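You operate a simulated robot arm through the tools that you are given. There is no shell and no other tool. Be economical: measure what you need, move in short steps, check, and stop when the job is done.

You run a simulated robot arm. Do the job below in one go: nothing can be reset, and whatever is moved stays where it is left.

JOB
Stack the tin that says "corn" from the free part of the sideboard top on top of the tin that says "peas". Then stack the yellow spice shaker from the free part of the sideboard top on top of the green spice shaker.

The check looks at the end state, three seconds after you hand in, the way a careful person would. Anything else that was tipped, shoved, dropped, spilled or broken makes it a failure.

ROBOT AND FRAMES
A 7-joint arm with a two-finger parallel gripper, fixed in place. Base frame: the origin is at the foot of the arm, x ahead of it, y to its left, z up; the work surface is at about z = 820. Lengths are in mm, angles in degrees, forces in N, time in s.
With the tool pointing down near the work surface it reaches from about 300 to 700 mm from the base axis. Its first joint turns from -66.0 to 66.0 degrees. Payload 1.57 kg.
The TCP is the grasp point between the finger pads, 30 mm short of the fingertips. In the tool frame z runs along the fingers and y along their closing line. Largest opening 110 mm; finger width 24, thickness 12; the body of the gripper, 48 by 112 mm, starts 78 mm behind the TCP.
Orientation is told as [roll, pitch, yaw] about the base's x, y, z axes, in that order, counted from this pose: with the fingers straight down and closing along the base's y, the tool's x points along the base's -x, its y along +y and its z along -z.

CONTROLS
- The arm moves only by the tool move_arm. Its argument "increments" is one flat list of numbers, 7 for each row, row after row: the shift along the base's x, y, z in mm, then the turn, a rotation vector about the base's x, y, z in degrees, then the opening, from 0 (shut) to 1 (fully open). In form: [tx, ty, tz, ax, ay, az, jaw, tx, ty, tz, ax, ay, az, jaw, ...]. A call has 1 to 8 rows; each row shifts and turns the commanded pose from where the row before left it. Each row takes 0.2 s and may step no farther than 50 mm and 8.6 degrees from the row before; otherwise, or with a gripper value out of range, the whole call is refused. Where a pose cannot be reached the arm comes as near as it can. A force on the tool above 40 N (or 10 N above the force at the start of the call, whichever is more), or a blocked arm, ends the call early, and 0.2 s more pass. The fingers move at their own pace (about 108 mm/s each) and stop on an object; they squeeze with about 39 N. The grip force told is the motor's: it shows also when the fingers shut on nothing. Time passes only in rows, and 0.2 s behind the last, so rows that do not move let the fingers close. It gives the time, the measured TCP pose, the force on the tool (base axes), the opening and the grip force at its end, in the units of the frame above (readings bear some noise).
- Cameras (640 x 400 px; columns grow to the right, rows downward): "scene" is fixed at [172.1, -399.5, 1398.1]; the picture's right is [0.71, -0.71, 0.00], its down [-0.43, -0.43, -0.79] and it looks along [0.56, 0.56, -0.61] (base axes); focal length 340 px, centre (320, 200). "wrist" rides on the gripper at [-36, 0, -80] in the tool frame; the picture's right is [0.00, -1.00, 0.00], its down [0.97, 0.00, -0.24] and it looks along [0.24, 0.00, 0.97] (tool axes); focal length 218 px, centre (320, 200).
- capture(camera): a new picture of that camera. No time passes.
- pixel_to_xyz(camera, pixels): there is no depth. For up to 12 entries [column, row, z] of the newest picture of that camera ("zoom" is the newest enlarged one), the place [x, y] in the base frame at which the ray of that pixel passes the height z, good to about 3 mm. No time passes.
- close_up(camera, box): a new picture of the part [left, top, right, bottom] of that camera's present view, enlarged. No time passes.
- finish_job(): hands the job in; it is judged then, once.

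Go step by step. Measure first, check grasps and placings, and put right what went wrong. The budget is 80 turns and 46 pictures, counting those below and the enlarged ones. Unless the task says otherwise, let go and move clear before handing in, and close with one line.

The tools are called after "Call:" as a command line: name --argument value ..., lists and objects as JSON in quotes. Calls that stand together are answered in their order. move_arm: Moves the arm, as the interface text tells. Its arguments: {"type":"object","properties":{"increments":{"type":"array","items":{"type":"number"}}},"required":["increments"]} The other tools are called the same way: capture (camera) takes a picture; pixel_to_xyz (camera, pixels) gives the place at which the rays of pixels pass given heights; close_up (camera, box) takes an enlarged picture of a part of a camera's view; finish_job () hands the job in.

At the start:

```text
time_s: 0.0
eef_pos: [367.8, -54.5, 1146.7]
ee_rot: [0.1, 0.0, 0.0]
contact_force: [0.3, 0.3, -0.3]
grip_width: 109.9
grasp_force: 0.1
```

scene: 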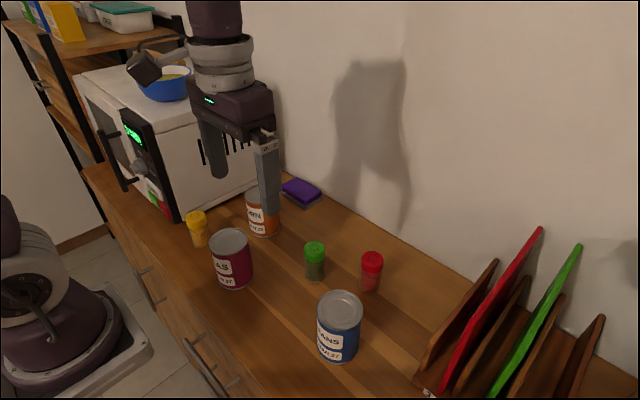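
wrist: 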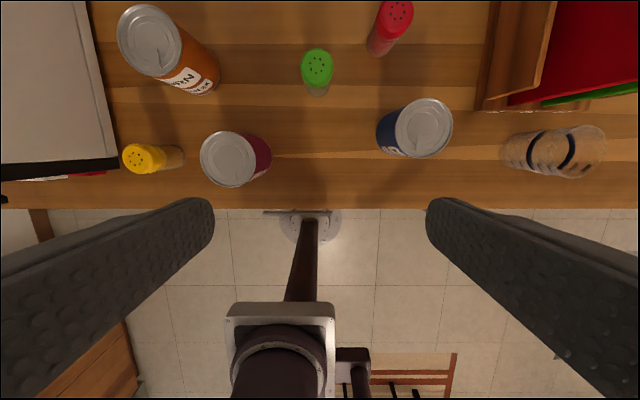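

The scene shows the orange tin (262,215, "...RN"), the maroon tin (232,258, "..AS"), the yellow shaker (197,228) and the green shaker (315,260). I'll zoom in to confirm the labels and measure.

Call:
close_up --camera "scene" --box '[160, 170, 400, 320]'

Call:
close_up --camera "wrist" --box '[100, 0, 420, 200]'

```text
2.67 times, centred on (280, 245) of scene
```

zoom: 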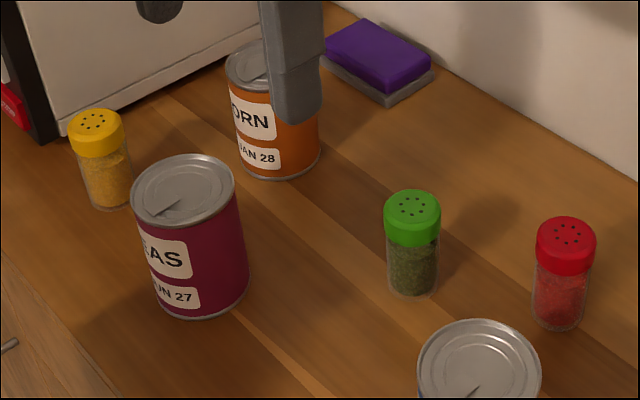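

```text
2.00 times, centred on (260, 100) of wrist
```

zoom: 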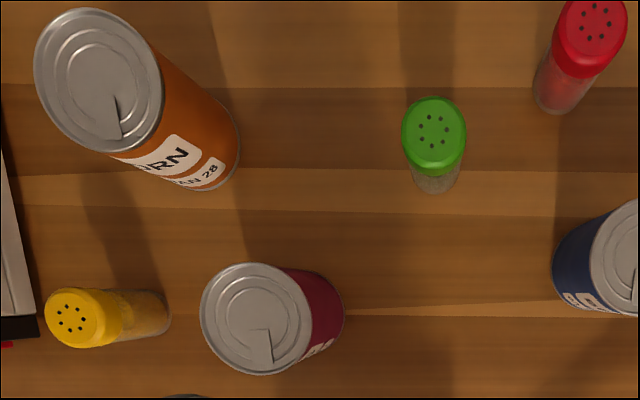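

The labels confirm corn is orange and peas is maroon. I'll triangulate the tops from both cameras.

Call:
pixel_to_xyz --camera "wrist" --pixels '[[149, 40, 900], [149, 40, 930], [228, 159, 900], [228, 159, 930], [316.5, 67.5, 890], [316.5, 67.5, 920], [141, 158.5, 890], [141, 158.5, 920], [200, 159, 910], [256, 159, 910]]'

Call:
pixel_to_xyz --camera "scene" --pixels '[[229, 241.2, 900], [229, 241.2, 930], [314.5, 248, 890], [314.5, 248, 920], [195.6, 215.7, 890], [195.6, 215.7, 920], [264.5, 236, 820], [314, 280, 820], [202, 247, 820], [231, 288, 820]]'

```text
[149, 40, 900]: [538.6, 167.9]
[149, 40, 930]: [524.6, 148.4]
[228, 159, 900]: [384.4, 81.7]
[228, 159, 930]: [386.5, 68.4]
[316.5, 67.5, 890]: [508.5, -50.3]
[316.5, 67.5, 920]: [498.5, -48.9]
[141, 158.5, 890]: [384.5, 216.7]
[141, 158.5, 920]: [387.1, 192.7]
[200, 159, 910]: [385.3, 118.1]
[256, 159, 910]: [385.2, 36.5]
```

```text
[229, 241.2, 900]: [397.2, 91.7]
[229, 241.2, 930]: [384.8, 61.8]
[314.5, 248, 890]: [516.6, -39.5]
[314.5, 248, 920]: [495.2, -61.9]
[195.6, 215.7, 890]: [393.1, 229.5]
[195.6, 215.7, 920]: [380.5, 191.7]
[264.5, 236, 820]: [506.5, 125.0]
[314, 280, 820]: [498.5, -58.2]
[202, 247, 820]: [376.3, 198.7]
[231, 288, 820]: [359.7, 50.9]
```

Peas top is about (387,72,920), green about (503,-51,908), yellow about (386,203,908) and corn about (529,155,920). Next I'll measure the microwave's nearby wall and the sponge for clearance.

Call:
pixel_to_xyz --camera "scene" --pixels '[[181, 222, 820], [256, 184, 820], [155, 105, 1050], [155, 105, 1000], [300, 206, 820], [283, 186, 830], [320, 195, 820]]'

Call:
pixel_to_xyz --camera "wrist" --pixels '[[119, 160, 830], [119, 160, 1000], [119, 160, 1050], [86, 0, 1050], [86, 0, 1000]]'

```text
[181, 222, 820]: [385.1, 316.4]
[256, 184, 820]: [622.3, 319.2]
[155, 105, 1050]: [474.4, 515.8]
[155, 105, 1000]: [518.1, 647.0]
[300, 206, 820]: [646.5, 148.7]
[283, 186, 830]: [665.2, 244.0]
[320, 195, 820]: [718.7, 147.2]
```

```text
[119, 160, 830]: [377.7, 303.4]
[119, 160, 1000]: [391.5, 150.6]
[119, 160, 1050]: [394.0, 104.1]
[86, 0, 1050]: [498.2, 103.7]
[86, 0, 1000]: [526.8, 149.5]
```

The microwave wall is at y≈318, leaving room to close along y at both places. I'll move to above the corn tin, staying high, and look again.

Call:
move_arm --increments '[23, 30, -12, 0, 0, 0, 1, 23, 30, -12, 0, 0, 0, 1, 23, 30, -12, 0, 0, 0, 1, 23, 30, -12, 0, 0, 0, 1, 23, 30, -12, 0, 0, 0, 1, 23, 30, -12, 0, 0, 0, 1, 23, 30, -12, 0, 0, 0, 1]'

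Call:
capture --camera "wrist"

Call:
capture --camera "scene"

```text
time_s: 1.6
eef_pos: [529.0, 157.2, 1061.2]
ee_rot: [0.1, 0.0, 0.0]
contact_force: [-1.3, 0.8, -0.4]
grip_width: 110.0
grasp_force: 0.0
```

```text
41 pictures are left
```

wrist: 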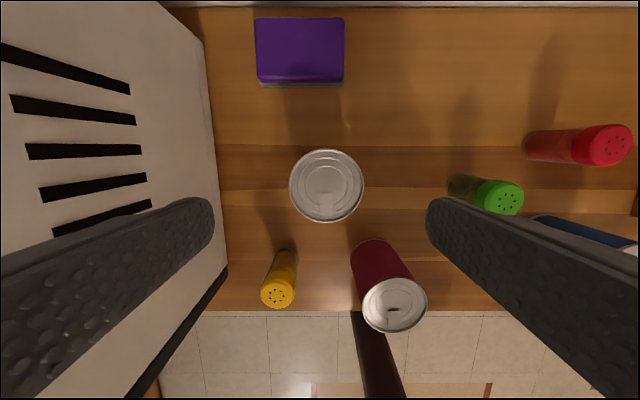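

```text
40 pictures are left
```

scene: 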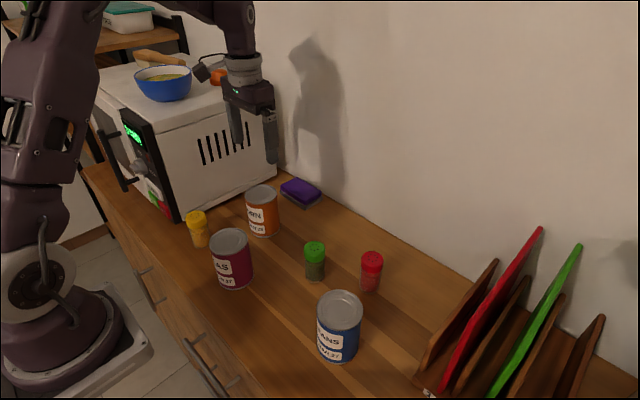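

The corn top is seen nearly straight down at wrist (326,186) and in the scene at (261,194). I'll refine its position and the other tops.

Call:
pixel_to_xyz --camera "wrist" --pixels '[[326, 186, 920], [326, 186, 905], [289, 186, 920], [363, 186, 920], [394, 304, 920], [278, 294, 908], [500, 198, 908], [326, 150, 920], [326, 222, 920], [483, 198, 908], [523, 198, 908]]'

Call:
pixel_to_xyz --camera "scene" --pixels '[[261, 194, 920], [261, 194, 905], [229.5, 241, 920], [196, 216, 908], [315, 248, 908]]'

```text
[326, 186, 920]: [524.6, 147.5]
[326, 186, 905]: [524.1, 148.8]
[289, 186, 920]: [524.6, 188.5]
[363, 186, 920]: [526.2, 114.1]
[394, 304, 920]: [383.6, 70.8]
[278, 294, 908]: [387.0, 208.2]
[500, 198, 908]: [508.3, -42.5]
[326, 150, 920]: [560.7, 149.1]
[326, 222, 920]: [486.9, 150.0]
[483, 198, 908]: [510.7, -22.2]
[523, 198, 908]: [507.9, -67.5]
```

```text
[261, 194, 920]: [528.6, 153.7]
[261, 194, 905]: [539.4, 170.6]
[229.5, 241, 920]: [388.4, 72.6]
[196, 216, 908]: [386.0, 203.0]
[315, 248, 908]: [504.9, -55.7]
```

Corn is at about (525,151) with diameter ~74. I'll descend to z≈890 and close.

Call:
move_arm --increments '[-4, -6, -36, 0, 0, 0, 1, 0, 0, -45, 0, 0, 0, 1, 0, 0, -45, 0, 0, 0, 1, 0, 0, -45, 0, 0, 0, 1, 0, 0, 0, 0, 0, 0, 1]'

Call:
capture --camera "wrist"

```text
time_s: 2.8
eef_pos: [524.6, 147.3, 892.7]
ee_rot: [0.0, 0.0, 0.0]
contact_force: [-0.5, -0.3, -0.3]
grip_width: 110.0
grasp_force: 0.1
```

```text
39 pictures are left
```

wrist: 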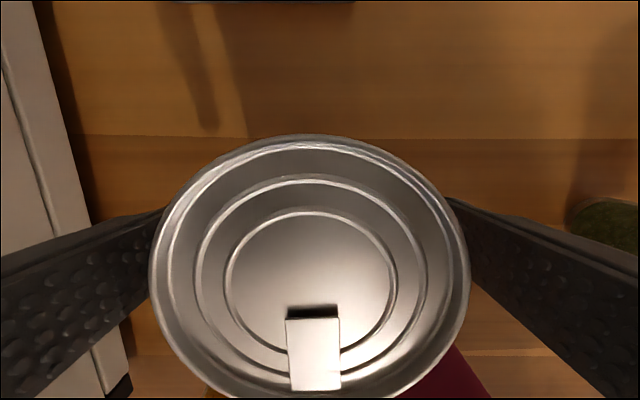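

The tin sits between the fingers, with its centre at column ~309 (about 3 mm to +y). I'll nudge and close.

Call:
move_arm --increments '[2, 3, 0, 0, 0, 0, 1, 0, 0, 0, 0, 0, 0, 0.6, 0, 0, 0, 0, 0, 0, 0.5, 0, 0, 0, 0, 0, 0, 0.5, 0, 0, 0, 0, 0, 0, 0.5]'

```text
time_s: 4.0
eef_pos: [526.6, 150.8, 892.1]
ee_rot: [-0.1, 0.1, -0.1]
contact_force: [0.8, -1.4, -1.2]
grip_width: 75.1
grasp_force: 38.7
```

The tin is gripped at 75.1 mm. I'll lift 150 mm with the jaw commanded well below that width.

Call:
move_arm --increments '[0, 0, 10, 0, 0, 0, 0.4, 0, 0, 30, 0, 0, 0, 0.4, 0, 0, 40, 0, 0, 0, 0.4, 0, 0, 40, 0, 0, 0, 0.4, 0, 0, 30, 0, 0, 0, 0.4]'

Call:
capture --camera "scene"

Call:
capture --camera "wrist"

```text
time_s: 5.2
eef_pos: [530.0, 150.9, 1042.8]
ee_rot: [0.0, 0.1, 0.0]
contact_force: [-0.4, 0.6, -3.4]
grip_width: 74.6
grasp_force: 38.8
```

```text
38 pictures are left
```

scene: 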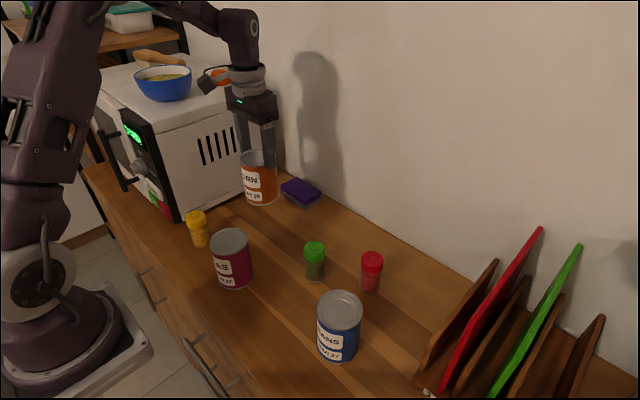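

```text
37 pictures are left
```

wrist: 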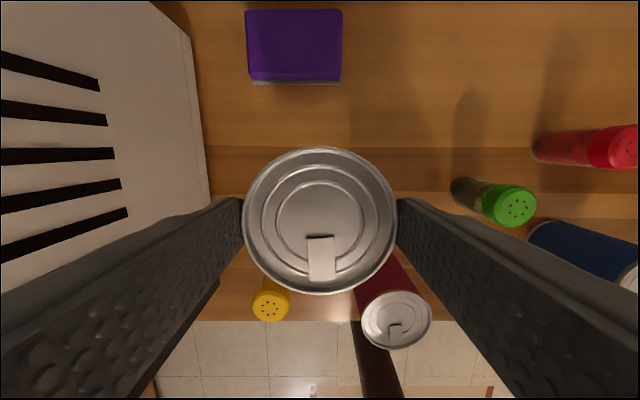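

The lifted tin's top now measures 153 px wide (it was ~320), so it sits about 21 mm below the TCP. It has slipped ~50 mm and hangs on the fingertips. I'll set it straight back down now.

Call:
move_arm --increments '[0, 0, -35, 0, 0, 0, 0.4, 0, 0, -40, 0, 0, 0, 0.4, 0, 0, -20, 0, 0, 0, 0.4, 0, 0, -5, 0, 0, 0, 0.4]'

Call:
capture --camera "wrist"

Call:
capture --camera "scene"

```text
time_s: 6.2
eef_pos: [529.1, 151.5, 942.2]
ee_rot: [0.0, -0.3, 0.0]
contact_force: [-0.5, -6.2, 30.5]
grip_width: 75.2
grasp_force: 38.7
```

```text
36 pictures are left
```

wrist: 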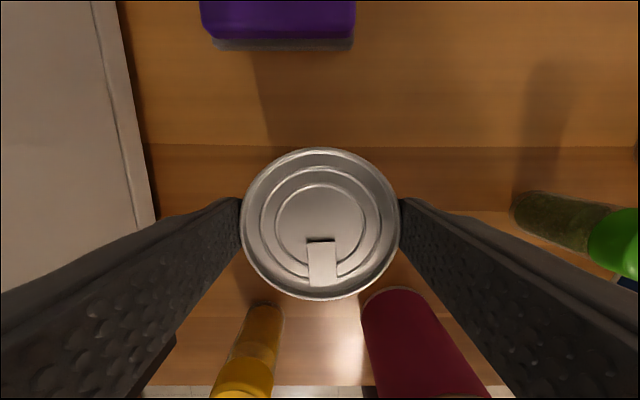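

```text
35 pictures are left
```

scene: 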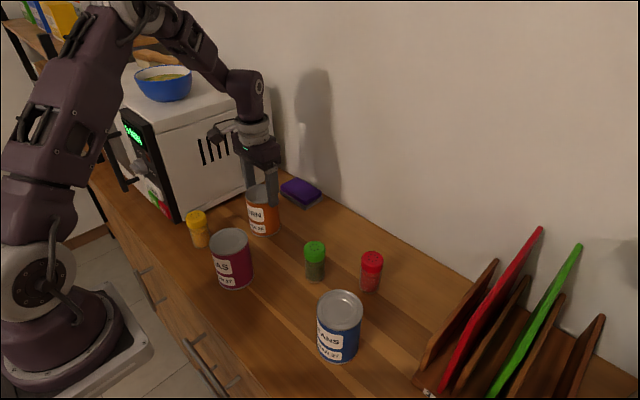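

The tin is back on the sideboard, upright at wrist (320,223), and the readings show 30 N press. I'll relieve the press, open, go lower for a deeper grip and close fully.

Call:
move_arm --increments '[0, 0, 2, 0, 0, 0, 0.4, 0, 0, 0, 0, 0, 0, 0.8, 0, 0, 0, 0, 0, 0, 1, 0, 0, -25, 0, 0, 0, 1, 0, 0, -25, 0, 0, 0, 1, 0, 0, -12, 0, 0, 0, 1, 0, 0, 0, 0, 0, 0, 1]'

Call:
capture --camera "wrist"

```text
time_s: 7.8
eef_pos: [527.1, 152.3, 881.8]
ee_rot: [0.0, 0.0, 0.0]
contact_force: [-0.2, -0.7, 0.9]
grip_width: 110.0
grasp_force: 0.1
```

```text
34 pictures are left
```

wrist: 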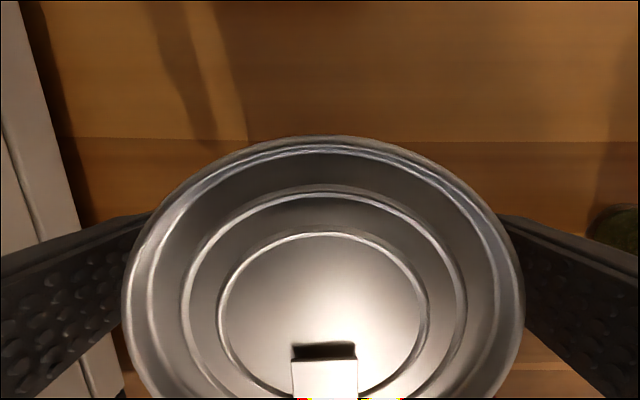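

The tin is well inside the fingers. I'll close with full time to seat, then lift slowly.

Call:
move_arm --increments '[0, 0, 0, 0, 0, 0, 0.5, 0, 0, 0, 0, 0, 0, 0, 0, 0, 0, 0, 0, 0, 0, 0, 0, 0, 0, 0, 0, 0, 0, 0, 4, 0, 0, 0, 0, 0, 0, 8, 0, 0, 0, 0, 0, 0, 10, 0, 0, 0, 0, 0, 0, 10, 0, 0, 0, 0]'

Call:
capture --camera "wrist"

```text
time_s: 9.6
eef_pos: [527.1, 152.9, 912.9]
ee_rot: [0.0, 0.0, 0.0]
contact_force: [-0.8, 0.0, -3.8]
grip_width: 75.2
grasp_force: 39.2
```

```text
33 pictures are left
```

wrist: 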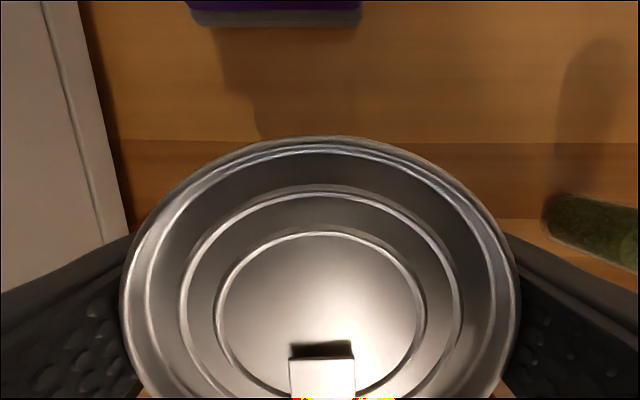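

There is no slip; the top looks unchanged after the 31 mm lift. I'll continue up gently to z≈1023 and check again.

Call:
move_arm --increments '[0, 0, 12, 0, 0, 0, 0, 0, 0, 16, 0, 0, 0, 0, 0, 0, 18, 0, 0, 0, 0, 0, 0, 18, 0, 0, 0, 0, 0, 0, 18, 0, 0, 0, 0, 0, 0, 16, 0, 0, 0, 0, 0, 0, 10, 0, 0, 0, 0]'

Call:
capture --camera "wrist"

```text
time_s: 11.2
eef_pos: [527.9, 152.7, 1021.5]
ee_rot: [0.1, -0.1, 0.0]
contact_force: [-0.5, 0.0, -4.6]
grip_width: 75.3
grasp_force: 38.7
```

```text
32 pictures are left
```

wrist: 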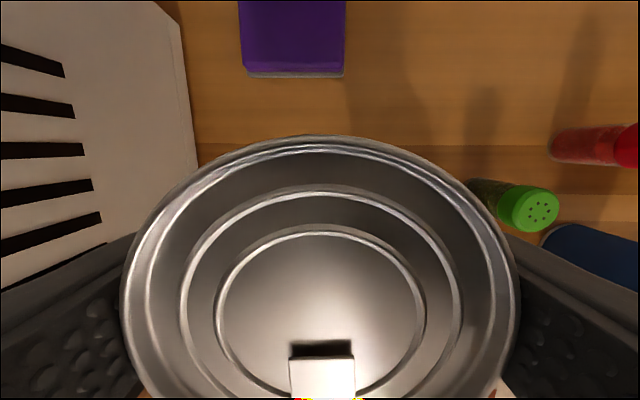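

Grip is stable and the tin is centred on the TCP. I'll move over the peas tin at (386.5,72).

Call:
move_arm --increments '[-10, -6, 0, 0, 0, 0, 0, -20, -11, 0, 0, 0, 0, 0, -23, -13, 0, 0, 0, 0, 0, -23, -13, 0, 0, 0, 0, 0, -23, -13, 0, 0, 0, 0, 0, -20, -11, 0, 0, 0, 0, 0, -14, -9, 0, 0, 0, 0, 0, -8, -5, 0, 0, 0, 0, 0]'

Call:
close_up --camera "scene" --box '[150, 150, 310, 310]'

Call:
capture --camera "wrist"

```text
time_s: 13.0
eef_pos: [386.1, 72.6, 1021.6]
ee_rot: [0.0, 0.1, -0.1]
contact_force: [-0.7, 0.8, -4.4]
grip_width: 75.4
grasp_force: 39.6
```

```text
2.50 times, centred on (230, 230) of scene
```

zoom: 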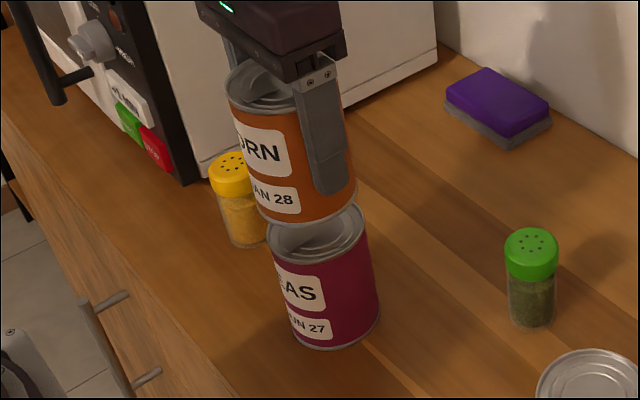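

```text
30 pictures are left
```

wrist: 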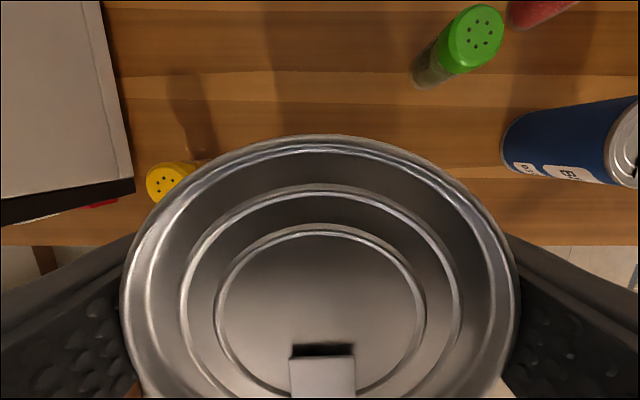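

Scene zoom columns match the prediction: corn bottom centre at ~307 and peas top centre at ~316, both as computed for aligned axes. I'll lower most of the way slowly.

Call:
move_arm --increments '[0, 0, -8, 0, 0, 0, 0, 0, 0, -10, 0, 0, 0, 0, 0, 0, -8, 0, 0, 0, 0, 0, 0, -4, 0, 0, 0, 0, 0, 0, 0, 0, 0, 0, 0]'

Call:
close_up --camera "scene" --box '[170, 190, 290, 300]'

```text
time_s: 14.2
eef_pos: [385.8, 71.0, 990.7]
ee_rot: [0.0, -0.1, 0.0]
contact_force: [-0.1, -0.5, -4.4]
grip_width: 74.8
grasp_force: 39.0
```

```text
3.64 times, centred on (230, 245) of scene
```

zoom: 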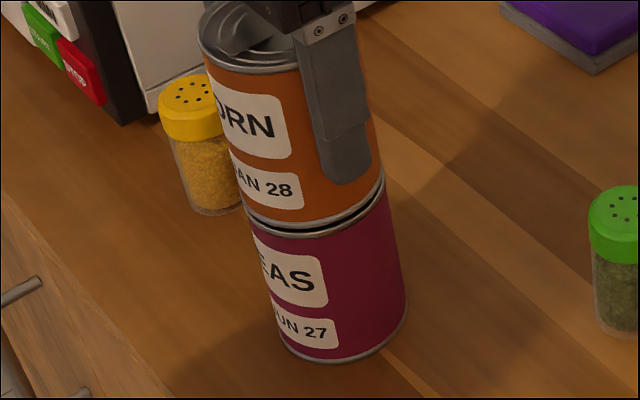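

The gap is now small and the rims look concentric around column 313. I'll lower in 2 mm steps until the force shows contact.

Call:
move_arm --increments '[0, 0, -2, 0, 0, 0, 0, 0, 0, -2, 0, 0, 0, 0, 0, 0, -1, 0, 0, 0, 0, 0, 0, 0, 0, 0, 0, 0]'

```text
time_s: 15.2
eef_pos: [386.2, 72.9, 984.9]
ee_rot: [0.0, -0.2, 0.0]
contact_force: [2.3, 2.6, 26.0]
grip_width: 75.0
grasp_force: 39.1
```

Contact is made (26 N up). I'll ease off 1 mm and inspect before opening.

Call:
move_arm --increments '[0, 0, 1, 0, 0, 0, 0, 0, 0, 0, 0, 0, 0, 0]'

Call:
close_up --camera "scene" --box '[170, 190, 290, 300]'

```text
time_s: 15.8
eef_pos: [384.7, 71.0, 986.4]
ee_rot: [-0.2, 0.3, 0.0]
contact_force: [0.9, 0.3, -1.4]
grip_width: 74.9
grasp_force: 38.8
```

```text
3.64 times, centred on (230, 245) of scene
```

zoom: 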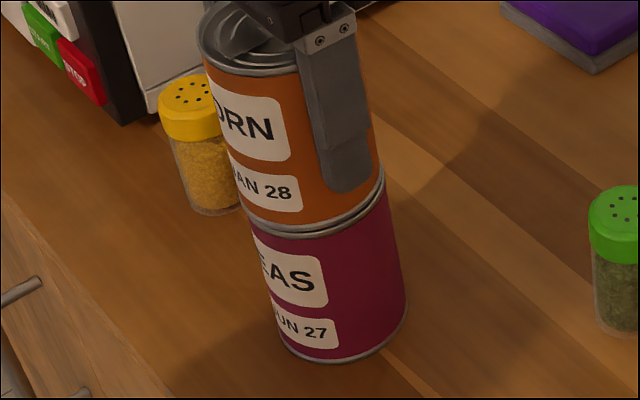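

The tins are seated and aligned, with the load mostly carried by the peas tin. I'll open gradually to clear both fingers, then rise straight up.

Call:
move_arm --increments '[0, 0, 0, 0, 0, 0, 0.72, 0, 0, 0, 0, 0, 0, 0.8, 0, 0, 0, 0, 0, 0, 1, 0, 0, 0, 0, 0, 0, 1]'

Call:
capture --camera "wrist"

```text
time_s: 16.8
eef_pos: [385.1, 72.4, 986.2]
ee_rot: [0.0, 0.0, 0.1]
contact_force: [0.9, -0.8, 0.0]
grip_width: 109.9
grasp_force: 0.0
```

```text
27 pictures are left
```

wrist: 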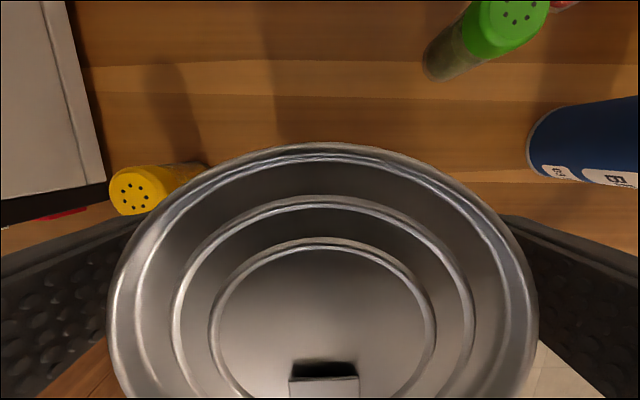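

Released and clear on both sides. I'll rise to about 1116, then move over the yellow shaker.

Call:
move_arm --increments '[0, 0, 20, 0, 0, 0, 1, 0, 0, 40, 0, 0, 0, 1, 0, 0, 40, 0, 0, 0, 1, 0, 0, 30, 0, 0, 0, 1, 0, 43, 0, 0, 0, 0, 1, 0, 44, 0, 0, 0, 0, 1, 0, 43, 0, 0, 0, 0, 1, 0, 0, 0, 0, 0, 0, 0.7]'

Call:
capture --camera "wrist"

Call:
capture --camera "scene"

```text
time_s: 18.6
eef_pos: [384.8, 200.2, 1119.0]
ee_rot: [0.0, 0.0, 0.0]
contact_force: [0.3, -0.1, -0.2]
grip_width: 77.2
grasp_force: 0.0
```

```text
26 pictures are left
```

wrist: 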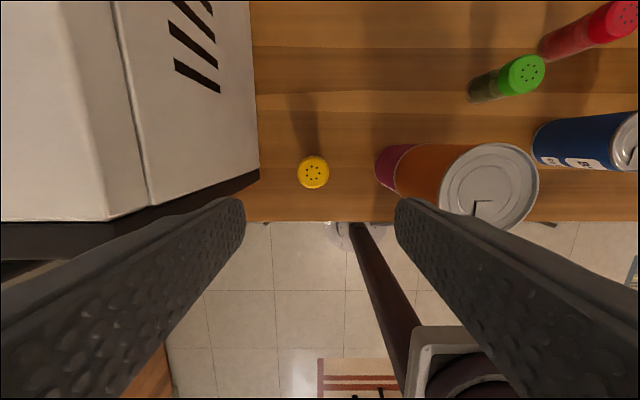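

```text
25 pictures are left
```

scene: 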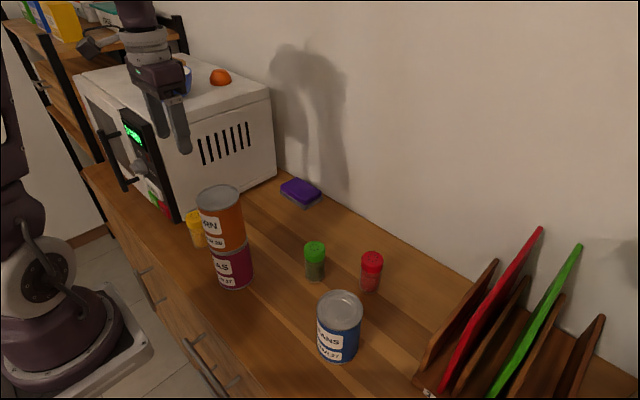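

The tin stack stands straight in the scene at (222,220). Now I'll measure yellow, at wrist (313,172), and green, at (527,73).

Call:
pixel_to_xyz --camera "wrist" --pixels '[[313, 172, 908], [313, 172, 898], [297, 172, 908], [329, 172, 908], [527, 73, 908], [527, 73, 898], [258, 170, 820], [258, 170, 1050]]'

Call:
pixel_to_xyz --camera "scene" --pixels '[[315, 247, 908], [315, 247, 898], [196, 216, 908], [196, 216, 898]]'

```text
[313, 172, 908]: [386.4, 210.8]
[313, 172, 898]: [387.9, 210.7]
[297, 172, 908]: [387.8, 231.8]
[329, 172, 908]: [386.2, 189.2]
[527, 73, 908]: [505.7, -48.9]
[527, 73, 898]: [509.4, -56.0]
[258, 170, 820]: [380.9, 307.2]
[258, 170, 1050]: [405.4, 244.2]
```

```text
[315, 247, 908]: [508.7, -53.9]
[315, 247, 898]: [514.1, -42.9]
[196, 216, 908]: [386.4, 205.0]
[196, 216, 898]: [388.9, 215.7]
```

Yellow is at about (387,208) with its top at ~904. I'll descend to just above it and check centring.

Call:
move_arm --increments '[2, 8, -34, 0, 0, 0, 0.7, 0, 0, -40, 0, 0, 0, 0.7, 0, 0, -40, 0, 0, 0, 0.7, 0, 0, -35, 0, 0, 0, 0.7, 0, 0, -25, 0, 0, 0, 0.7, 0, 0, 0, 0, 0, 0, 0.7]'

Call:
capture --camera "wrist"

```text
time_s: 20.0
eef_pos: [387.4, 207.7, 940.8]
ee_rot: [0.0, 0.0, 0.0]
contact_force: [-0.6, -0.1, 0.5]
grip_width: 76.8
grasp_force: 0.1
```

```text
24 pictures are left
```

wrist: 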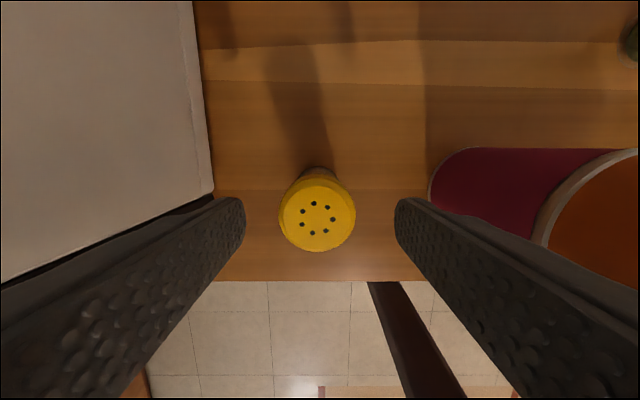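

The yellow cap is centred at (317,215), within 2 mm. I'll descend to z≈870, close, and lift slowly a little.

Call:
move_arm --increments '[-1, 1.5, -25, 0, 0, 0, 0.7, 0, 0, -25, 0, 0, 0, 0.7, 0, 0, -20, 0, 0, 0, 0.7, 0, 0, 0, 0, 0, 0, 0.7, 0, 0, 0, 0, 0, 0, 0.4, 0, 0, 0, 0, 0, 0, 0, 0, 0, 0, 0, 0, 0, 0, 0, 0, 0, 0, 0, 0, 0]'

Call:
capture --camera "wrist"

```text
time_s: 21.8
eef_pos: [388.4, 209.5, 871.9]
ee_rot: [0.0, 0.0, 0.0]
contact_force: [0.8, -0.2, -0.1]
grip_width: 41.6
grasp_force: 39.2
```

```text
23 pictures are left
```

wrist: 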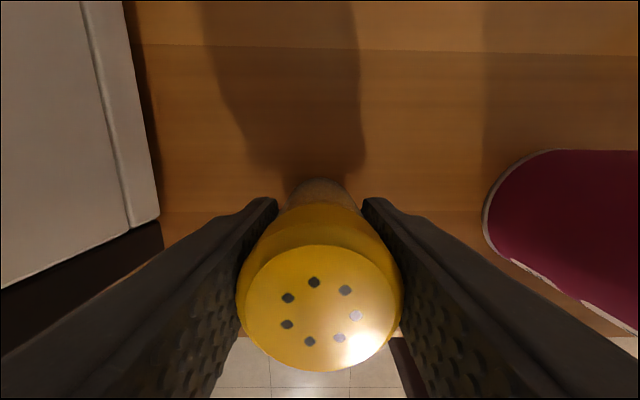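

Yellow is gripped at 41.6 mm; its top centre at (320,307) puts it about 3 mm to -x of the TCP. I'll lift slowly and check for slip.

Call:
move_arm --increments '[0, 0, 4, 0, 0, 0, 0, 0, 0, 8, 0, 0, 0, 0, 0, 0, 12, 0, 0, 0, 0, 0, 0, 16, 0, 0, 0, 0, 0, 0, 18, 0, 0, 0, 0, 0, 0, 18, 0, 0, 0, 0, 0, 0, 14, 0, 0, 0, 0]'

Call:
capture --camera "wrist"

```text
time_s: 23.4
eef_pos: [388.2, 210.4, 962.7]
ee_rot: [-0.1, 0.0, 0.0]
contact_force: [-0.4, -0.1, -0.3]
grip_width: 41.5
grasp_force: 39.1
```

```text
22 pictures are left
```

wrist: 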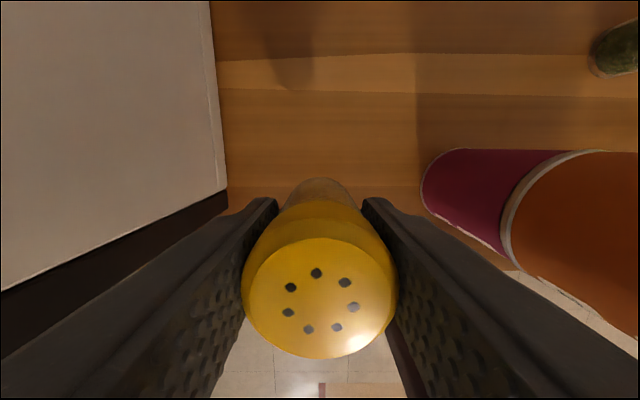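

The cap is now ~154 px wide versus 165, so it slipped about 4 mm without tilt. I'll keep accelerations low, rising and moving +x first to go around the tin stack.

Call:
move_arm --increments '[5, 0, 3, 0, 0, 0, 0, 12, 0, 5, 0, 0, 0, 0, 17, 0, 6, 0, 0, 0, 0, 20, 0, 6, 0, 0, 0, 0, 22, -3, 5, 0, 0, 0, 0, 20, -8, 3, 0, 0, 0, 0, 16, -12, 2, 0, 0, 0, 0, 8, -16, 0, 0, 0, 0, 0]'

Call:
capture --camera "wrist"

```text
time_s: 25.2
eef_pos: [508.1, 173.2, 993.6]
ee_rot: [-0.1, -0.2, -0.1]
contact_force: [0.0, 0.1, -0.7]
grip_width: 41.1
grasp_force: 39.6
```

```text
21 pictures are left
```

wrist: 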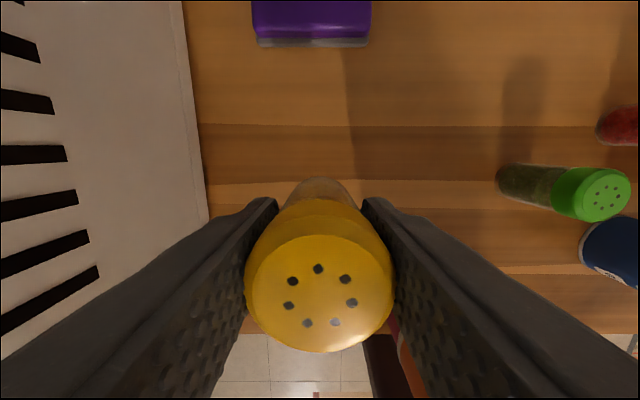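

The slip creep is about 2 mm/s and still has plenty of grip. Before moving I'll read green's top, at wrist (601,194), and neighbours for a precise target.

Call:
pixel_to_xyz --camera "wrist" --pixels '[[601, 194, 905], [601, 194, 900], [500, 184, 820], [516, 184, 820]]'

Call:
move_arm --increments '[0, -24, 0, 0, 0, 0, 0, 0, -30, 0, 0, 0, 0, 0, 0, -32, 0, 0, 0, 0, 0, 0, -32, 0, 0, 0, 0, 0, 0, -26, 0, 0, 0, 0, 0, 0, -18, 0, 0, 0, 0, 0, 0, -10, 0, 0, 0, 0, 0]'

Call:
capture --camera "wrist"

Call:
close_up --camera "scene" --box '[220, 150, 380, 290]'

```text
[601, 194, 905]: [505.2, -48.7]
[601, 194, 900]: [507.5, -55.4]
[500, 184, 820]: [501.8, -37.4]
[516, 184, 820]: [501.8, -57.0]
```

```text
time_s: 26.8
eef_pos: [506.8, 0.4, 992.8]
ee_rot: [-0.1, 0.0, 0.0]
contact_force: [-0.2, -0.4, -1.2]
grip_width: 41.3
grasp_force: 38.6
```

```text
20 pictures are left
```

wrist: 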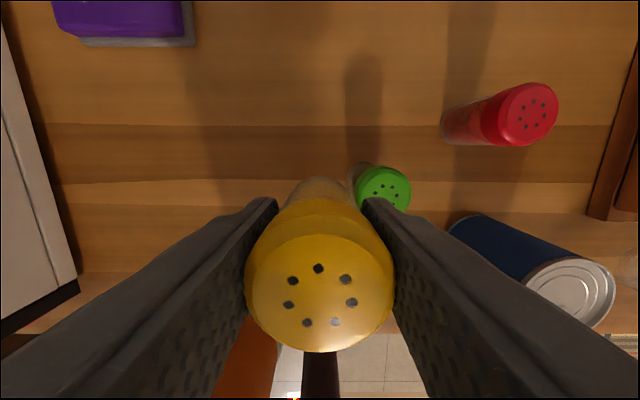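

```text
2.86 times, centred on (300, 220) of scene
```

zoom: 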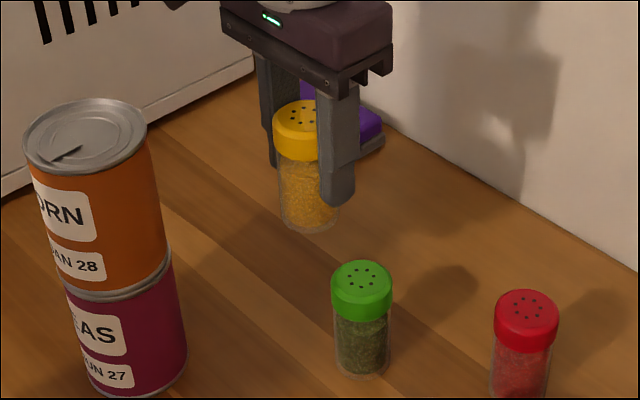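

There's no further slip. I'll compute yellow's position relative to the TCP and green's cap from the scene zoom: yellow top (300,117), green top (361,277).

Call:
pixel_to_xyz --camera "zoom" --pixels '[[300, 117, 1019], [361, 276, 905], [310, 232, 935], [362, 376, 820], [299, 117, 1015]]'

Call:
pixel_to_xyz --camera "wrist" --pixels '[[319.5, 293, 1019], [383, 189, 905], [322, 177, 935]]'

```text
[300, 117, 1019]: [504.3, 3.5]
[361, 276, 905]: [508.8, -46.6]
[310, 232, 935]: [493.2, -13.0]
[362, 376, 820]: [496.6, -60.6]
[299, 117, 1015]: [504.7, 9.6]
```

```text
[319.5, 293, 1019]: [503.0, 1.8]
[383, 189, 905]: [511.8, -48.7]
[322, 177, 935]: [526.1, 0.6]
```

Consistent differences give a shift of about (+4,-49.5). I'll move there and check alignment from the scene.

Call:
move_arm --increments '[1, -12, 0, 0, 0, 0, 0, 1, -18, 0, 0, 0, 0, 0, 1, -13, 0, 0, 0, 0, 0, 1, -6.5, 0, 0, 0, 0, 0, 0, 0, 0, 0, 0, 0, 0]'

Call:
close_up --camera "scene" --box '[260, 180, 370, 290]'

Call:
capture --camera "wrist"

```text
time_s: 28.0
eef_pos: [511.6, -49.6, 993.1]
ee_rot: [0.0, 0.0, 0.0]
contact_force: [0.7, -0.1, -0.6]
grip_width: 41.3
grasp_force: 38.8
```

```text
3.64 times, centred on (315, 235) of scene
```

zoom: 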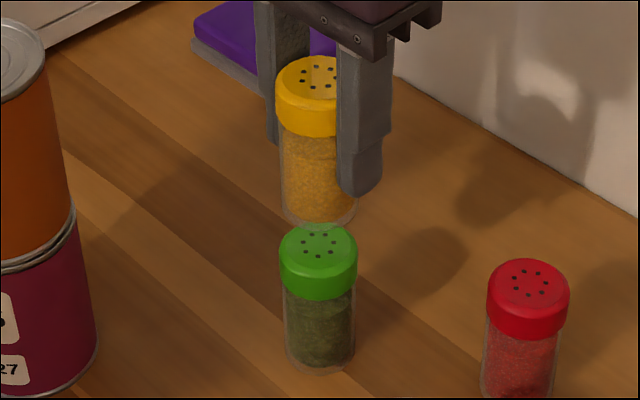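

```text
17 pictures are left
```

wrist: 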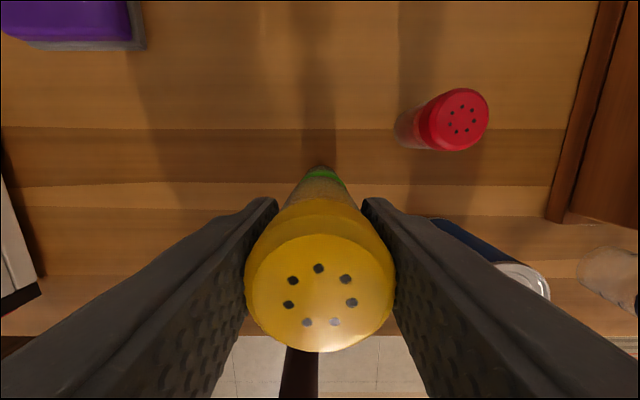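

Scene columns match (yellow bottom centre 319, green cap centre 318.5). I'll check the along-view direction using the far edges in the wrist picture.

Call:
close_up --camera "wrist" --box '[270, 145, 370, 215]'

```text
5.71 times, centred on (320, 180) of wrist
```

zoom: 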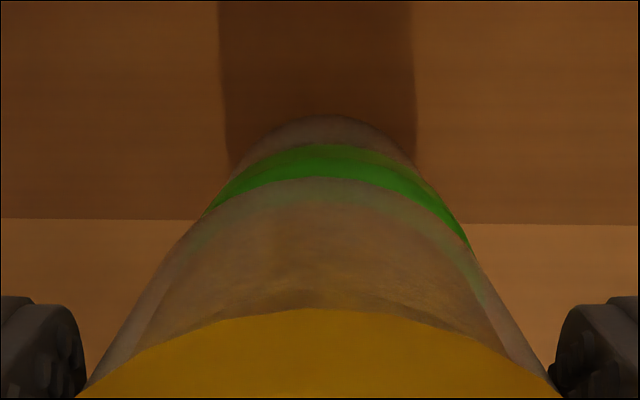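

The zoom shows green's glass bottom at (325,115), its cap lower edge at (325,143) and yellow's bottom edge at (335,178). I'll convert them.

Call:
pixel_to_xyz --camera "zoom" --pixels '[[330, 115, 822], [330, 143, 878], [330, 178, 934], [330, 195, 905]]'

```text
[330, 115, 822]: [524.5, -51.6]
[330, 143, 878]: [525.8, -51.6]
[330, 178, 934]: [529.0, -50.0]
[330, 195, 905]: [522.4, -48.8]
```

Call:
pixel_to_xyz --camera "scene" --pixels '[[314.7, 242.9, 934], [314.7, 281.9, 821], [314.4, 246.8, 905], [314.7, 242.9, 931]]'

```text
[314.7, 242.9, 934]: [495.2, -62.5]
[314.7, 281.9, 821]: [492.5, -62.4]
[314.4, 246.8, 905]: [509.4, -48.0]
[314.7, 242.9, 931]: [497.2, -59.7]
```

Both cameras agree yellow is about 3 mm too far in +x and ~1 mm in +y. I'll correct and lower 18 mm.

Call:
move_arm --increments '[-3, -1, 0, 0, 0, 0, 0, 0, 0, -6, 0, 0, 0, 0, 0, 0, -8, 0, 0, 0, 0, 0, 0, -4, 0, 0, 0, 0, 0, 0, 0, 0, 0, 0, 0]'

Call:
close_up --camera "scene" --box '[260, 190, 370, 290]'

Call:
close_up --camera "wrist" --box '[270, 145, 370, 215]'

```text
time_s: 29.2
eef_pos: [508.2, -49.9, 973.9]
ee_rot: [-0.1, -0.1, 0.0]
contact_force: [0.1, -0.1, -0.3]
grip_width: 41.1
grasp_force: 38.6
```

```text
4.00 times, centred on (315, 240) of scene
```

zoom: 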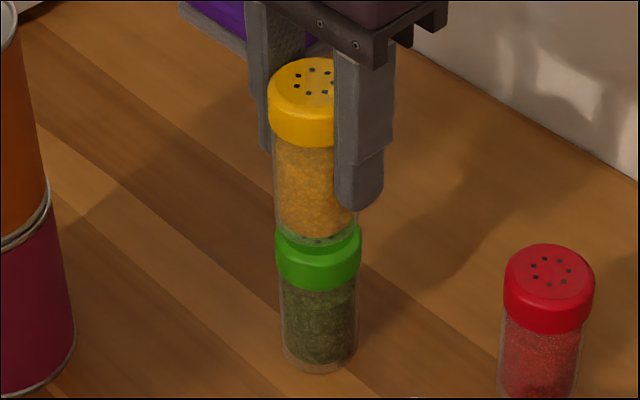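

```text
5.71 times, centred on (320, 180) of wrist
```

zoom: 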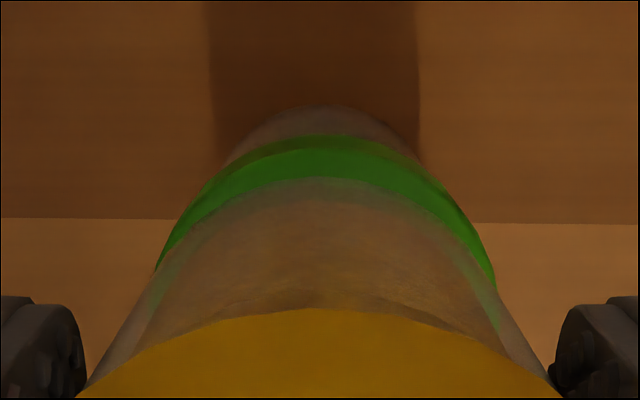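

Call:
pixel_to_xyz --camera "zoom" --pixels '[[325, 105, 822], [325, 134, 878], [330, 178, 915]]'

Call:
pixel_to_xyz --camera "scene" --pixels '[[314, 251.5, 915], [315, 283, 821]]'

```text
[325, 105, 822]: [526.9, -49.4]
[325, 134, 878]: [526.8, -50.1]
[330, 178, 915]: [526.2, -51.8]
```

```text
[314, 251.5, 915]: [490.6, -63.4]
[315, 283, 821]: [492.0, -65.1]
```

Alignment is within ~1–2 mm. I'll make a tiny correction (+1,-0.5) and lower in small steps to contact.

Call:
move_arm --increments '[1, -0.5, -3, 0, 0, 0, 0, 0, 0, -2, 0, 0, 0, 0, 0, 0, -2, 0, 0, 0, 0, 0, 0, 0, 0, 0, 0, 0]'

Call:
close_up --camera "scene" --box '[260, 190, 370, 290]'

```text
time_s: 30.2
eef_pos: [508.7, -50.5, 968.2]
ee_rot: [0.0, 0.0, 0.0]
contact_force: [0.5, 0.2, 0.4]
grip_width: 41.5
grasp_force: 39.3
```

```text
4.00 times, centred on (315, 240) of scene
```

zoom: 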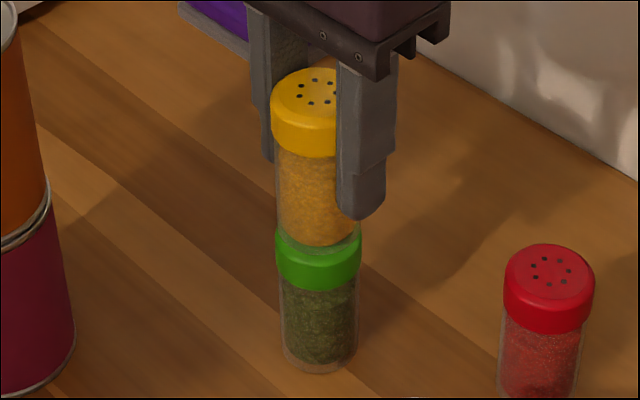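

No contact yet and it looks concentric (glass 276–360, cap 275–362). I'll continue in 1 mm steps, watching the force.

Call:
move_arm --increments '[0, 0, -1, 0, 0, 0, 0, 0, 0, -1, 0, 0, 0, 0, 0, 0, 0, 0, 0, 0, 0]'

```text
time_s: 31.0
eef_pos: [509.0, -49.6, 966.3]
ee_rot: [0.1, 0.0, -0.1]
contact_force: [-1.0, -1.9, 4.5]
grip_width: 41.1
grasp_force: 38.4
```

Force is at 4.5 N, likely first contact. I'll go one more half-millimetre to seat it.

Call:
move_arm --increments '[0, 0, -0.5, 0, 0, 0, 0, 0, 0, 0, 0, 0, 0, 0]'

Call:
close_up --camera "scene" --box '[270, 190, 350, 290]'

```text
time_s: 31.6
eef_pos: [507.5, -50.5, 966.0]
ee_rot: [0.0, -0.1, -0.1]
contact_force: [-1.0, -2.9, 19.7]
grip_width: 41.0
grasp_force: 39.0
```

```text
4.00 times, centred on (310, 240) of scene
```

zoom: 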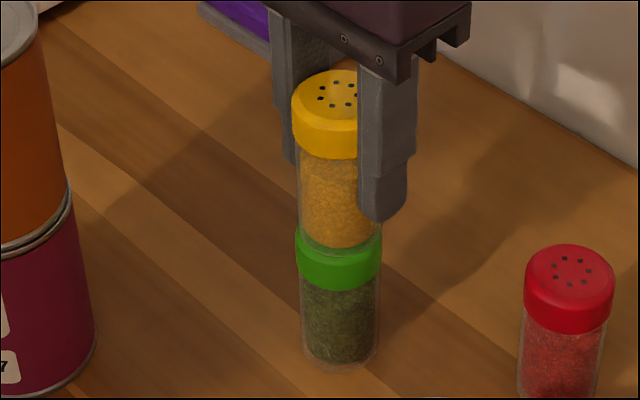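

Seated at 19.7 N and concentric. I'll ease off 0.7 mm and open, gradually at first.

Call:
move_arm --increments '[0, 0, 0.7, 0, 0, 0, 0, 0, 0, 0, 0, 0, 0, 0, 0, 0, 0, 0, 0, 0, 0.42, 0, 0, 0, 0, 0, 0, 0.55, 0, 0, 0, 0, 0, 0, 0.75, 0, 0, 0, 0, 0, 0, 0.75]'

Call:
close_up --camera "scene" --box '[270, 190, 350, 290]'

```text
time_s: 33.0
eef_pos: [509.7, -49.8, 965.8]
ee_rot: [0.0, 0.0, 0.0]
contact_force: [0.0, -0.9, 0.2]
grip_width: 82.5
grasp_force: 0.1
```

```text
4.00 times, centred on (310, 240) of scene
```

zoom: 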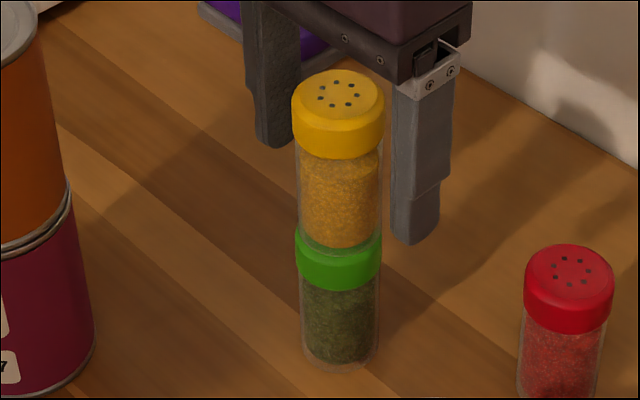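

The yellow shaker stands free and straight. I'll rise clear and check everything.

Call:
move_arm --increments '[0, 0, 15, 0, 0, 0, 0.75, 0, 0, 30, 0, 0, 0, 0.75, 0, 0, 40, 0, 0, 0, 0.75, 0, 0, 40, 0, 0, 0, 0.75, 0, 0, 40, 0, 0, 0, 0.75, 0, 0, 0, 0, 0, 0, 0.75]'

Call:
capture --camera "scene"

Call:
capture --camera "wrist"

```text
time_s: 34.4
eef_pos: [508.2, -48.9, 1131.6]
ee_rot: [0.0, -0.1, 0.1]
contact_force: [-0.2, 0.9, 0.9]
grip_width: 82.6
grasp_force: 0.2
```

```text
10 pictures are left
```

scene: 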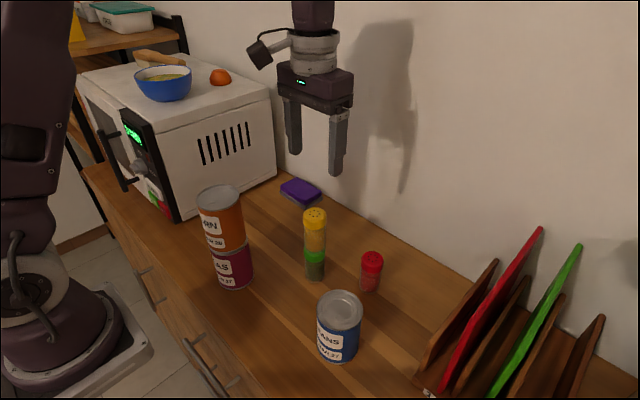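

```text
9 pictures are left
```

wrist: 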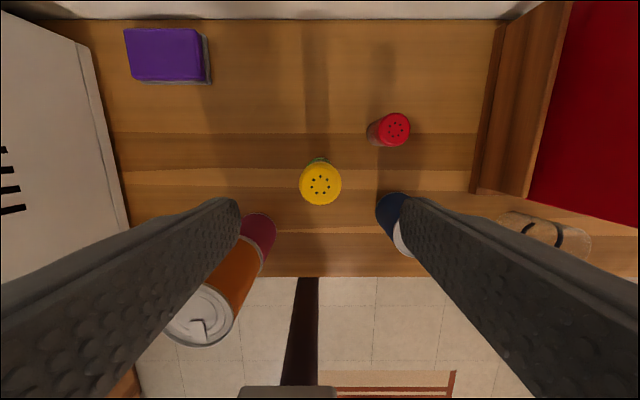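

Both stacks stand straight (tins at scene (222,238), shakers at (315,245)). The other items are where they were and the gripper is clear, so I'll hand in.

Call:
finish_job

```text
The job is handed in.
```

Job handed in: the corn tin is on the peas tin and the yellow shaker is on the green shaker, both standing straight in the last pictures. On the first lift the corn tin slipped about 50 mm in the grip, so I set it back down upright and regripped it.
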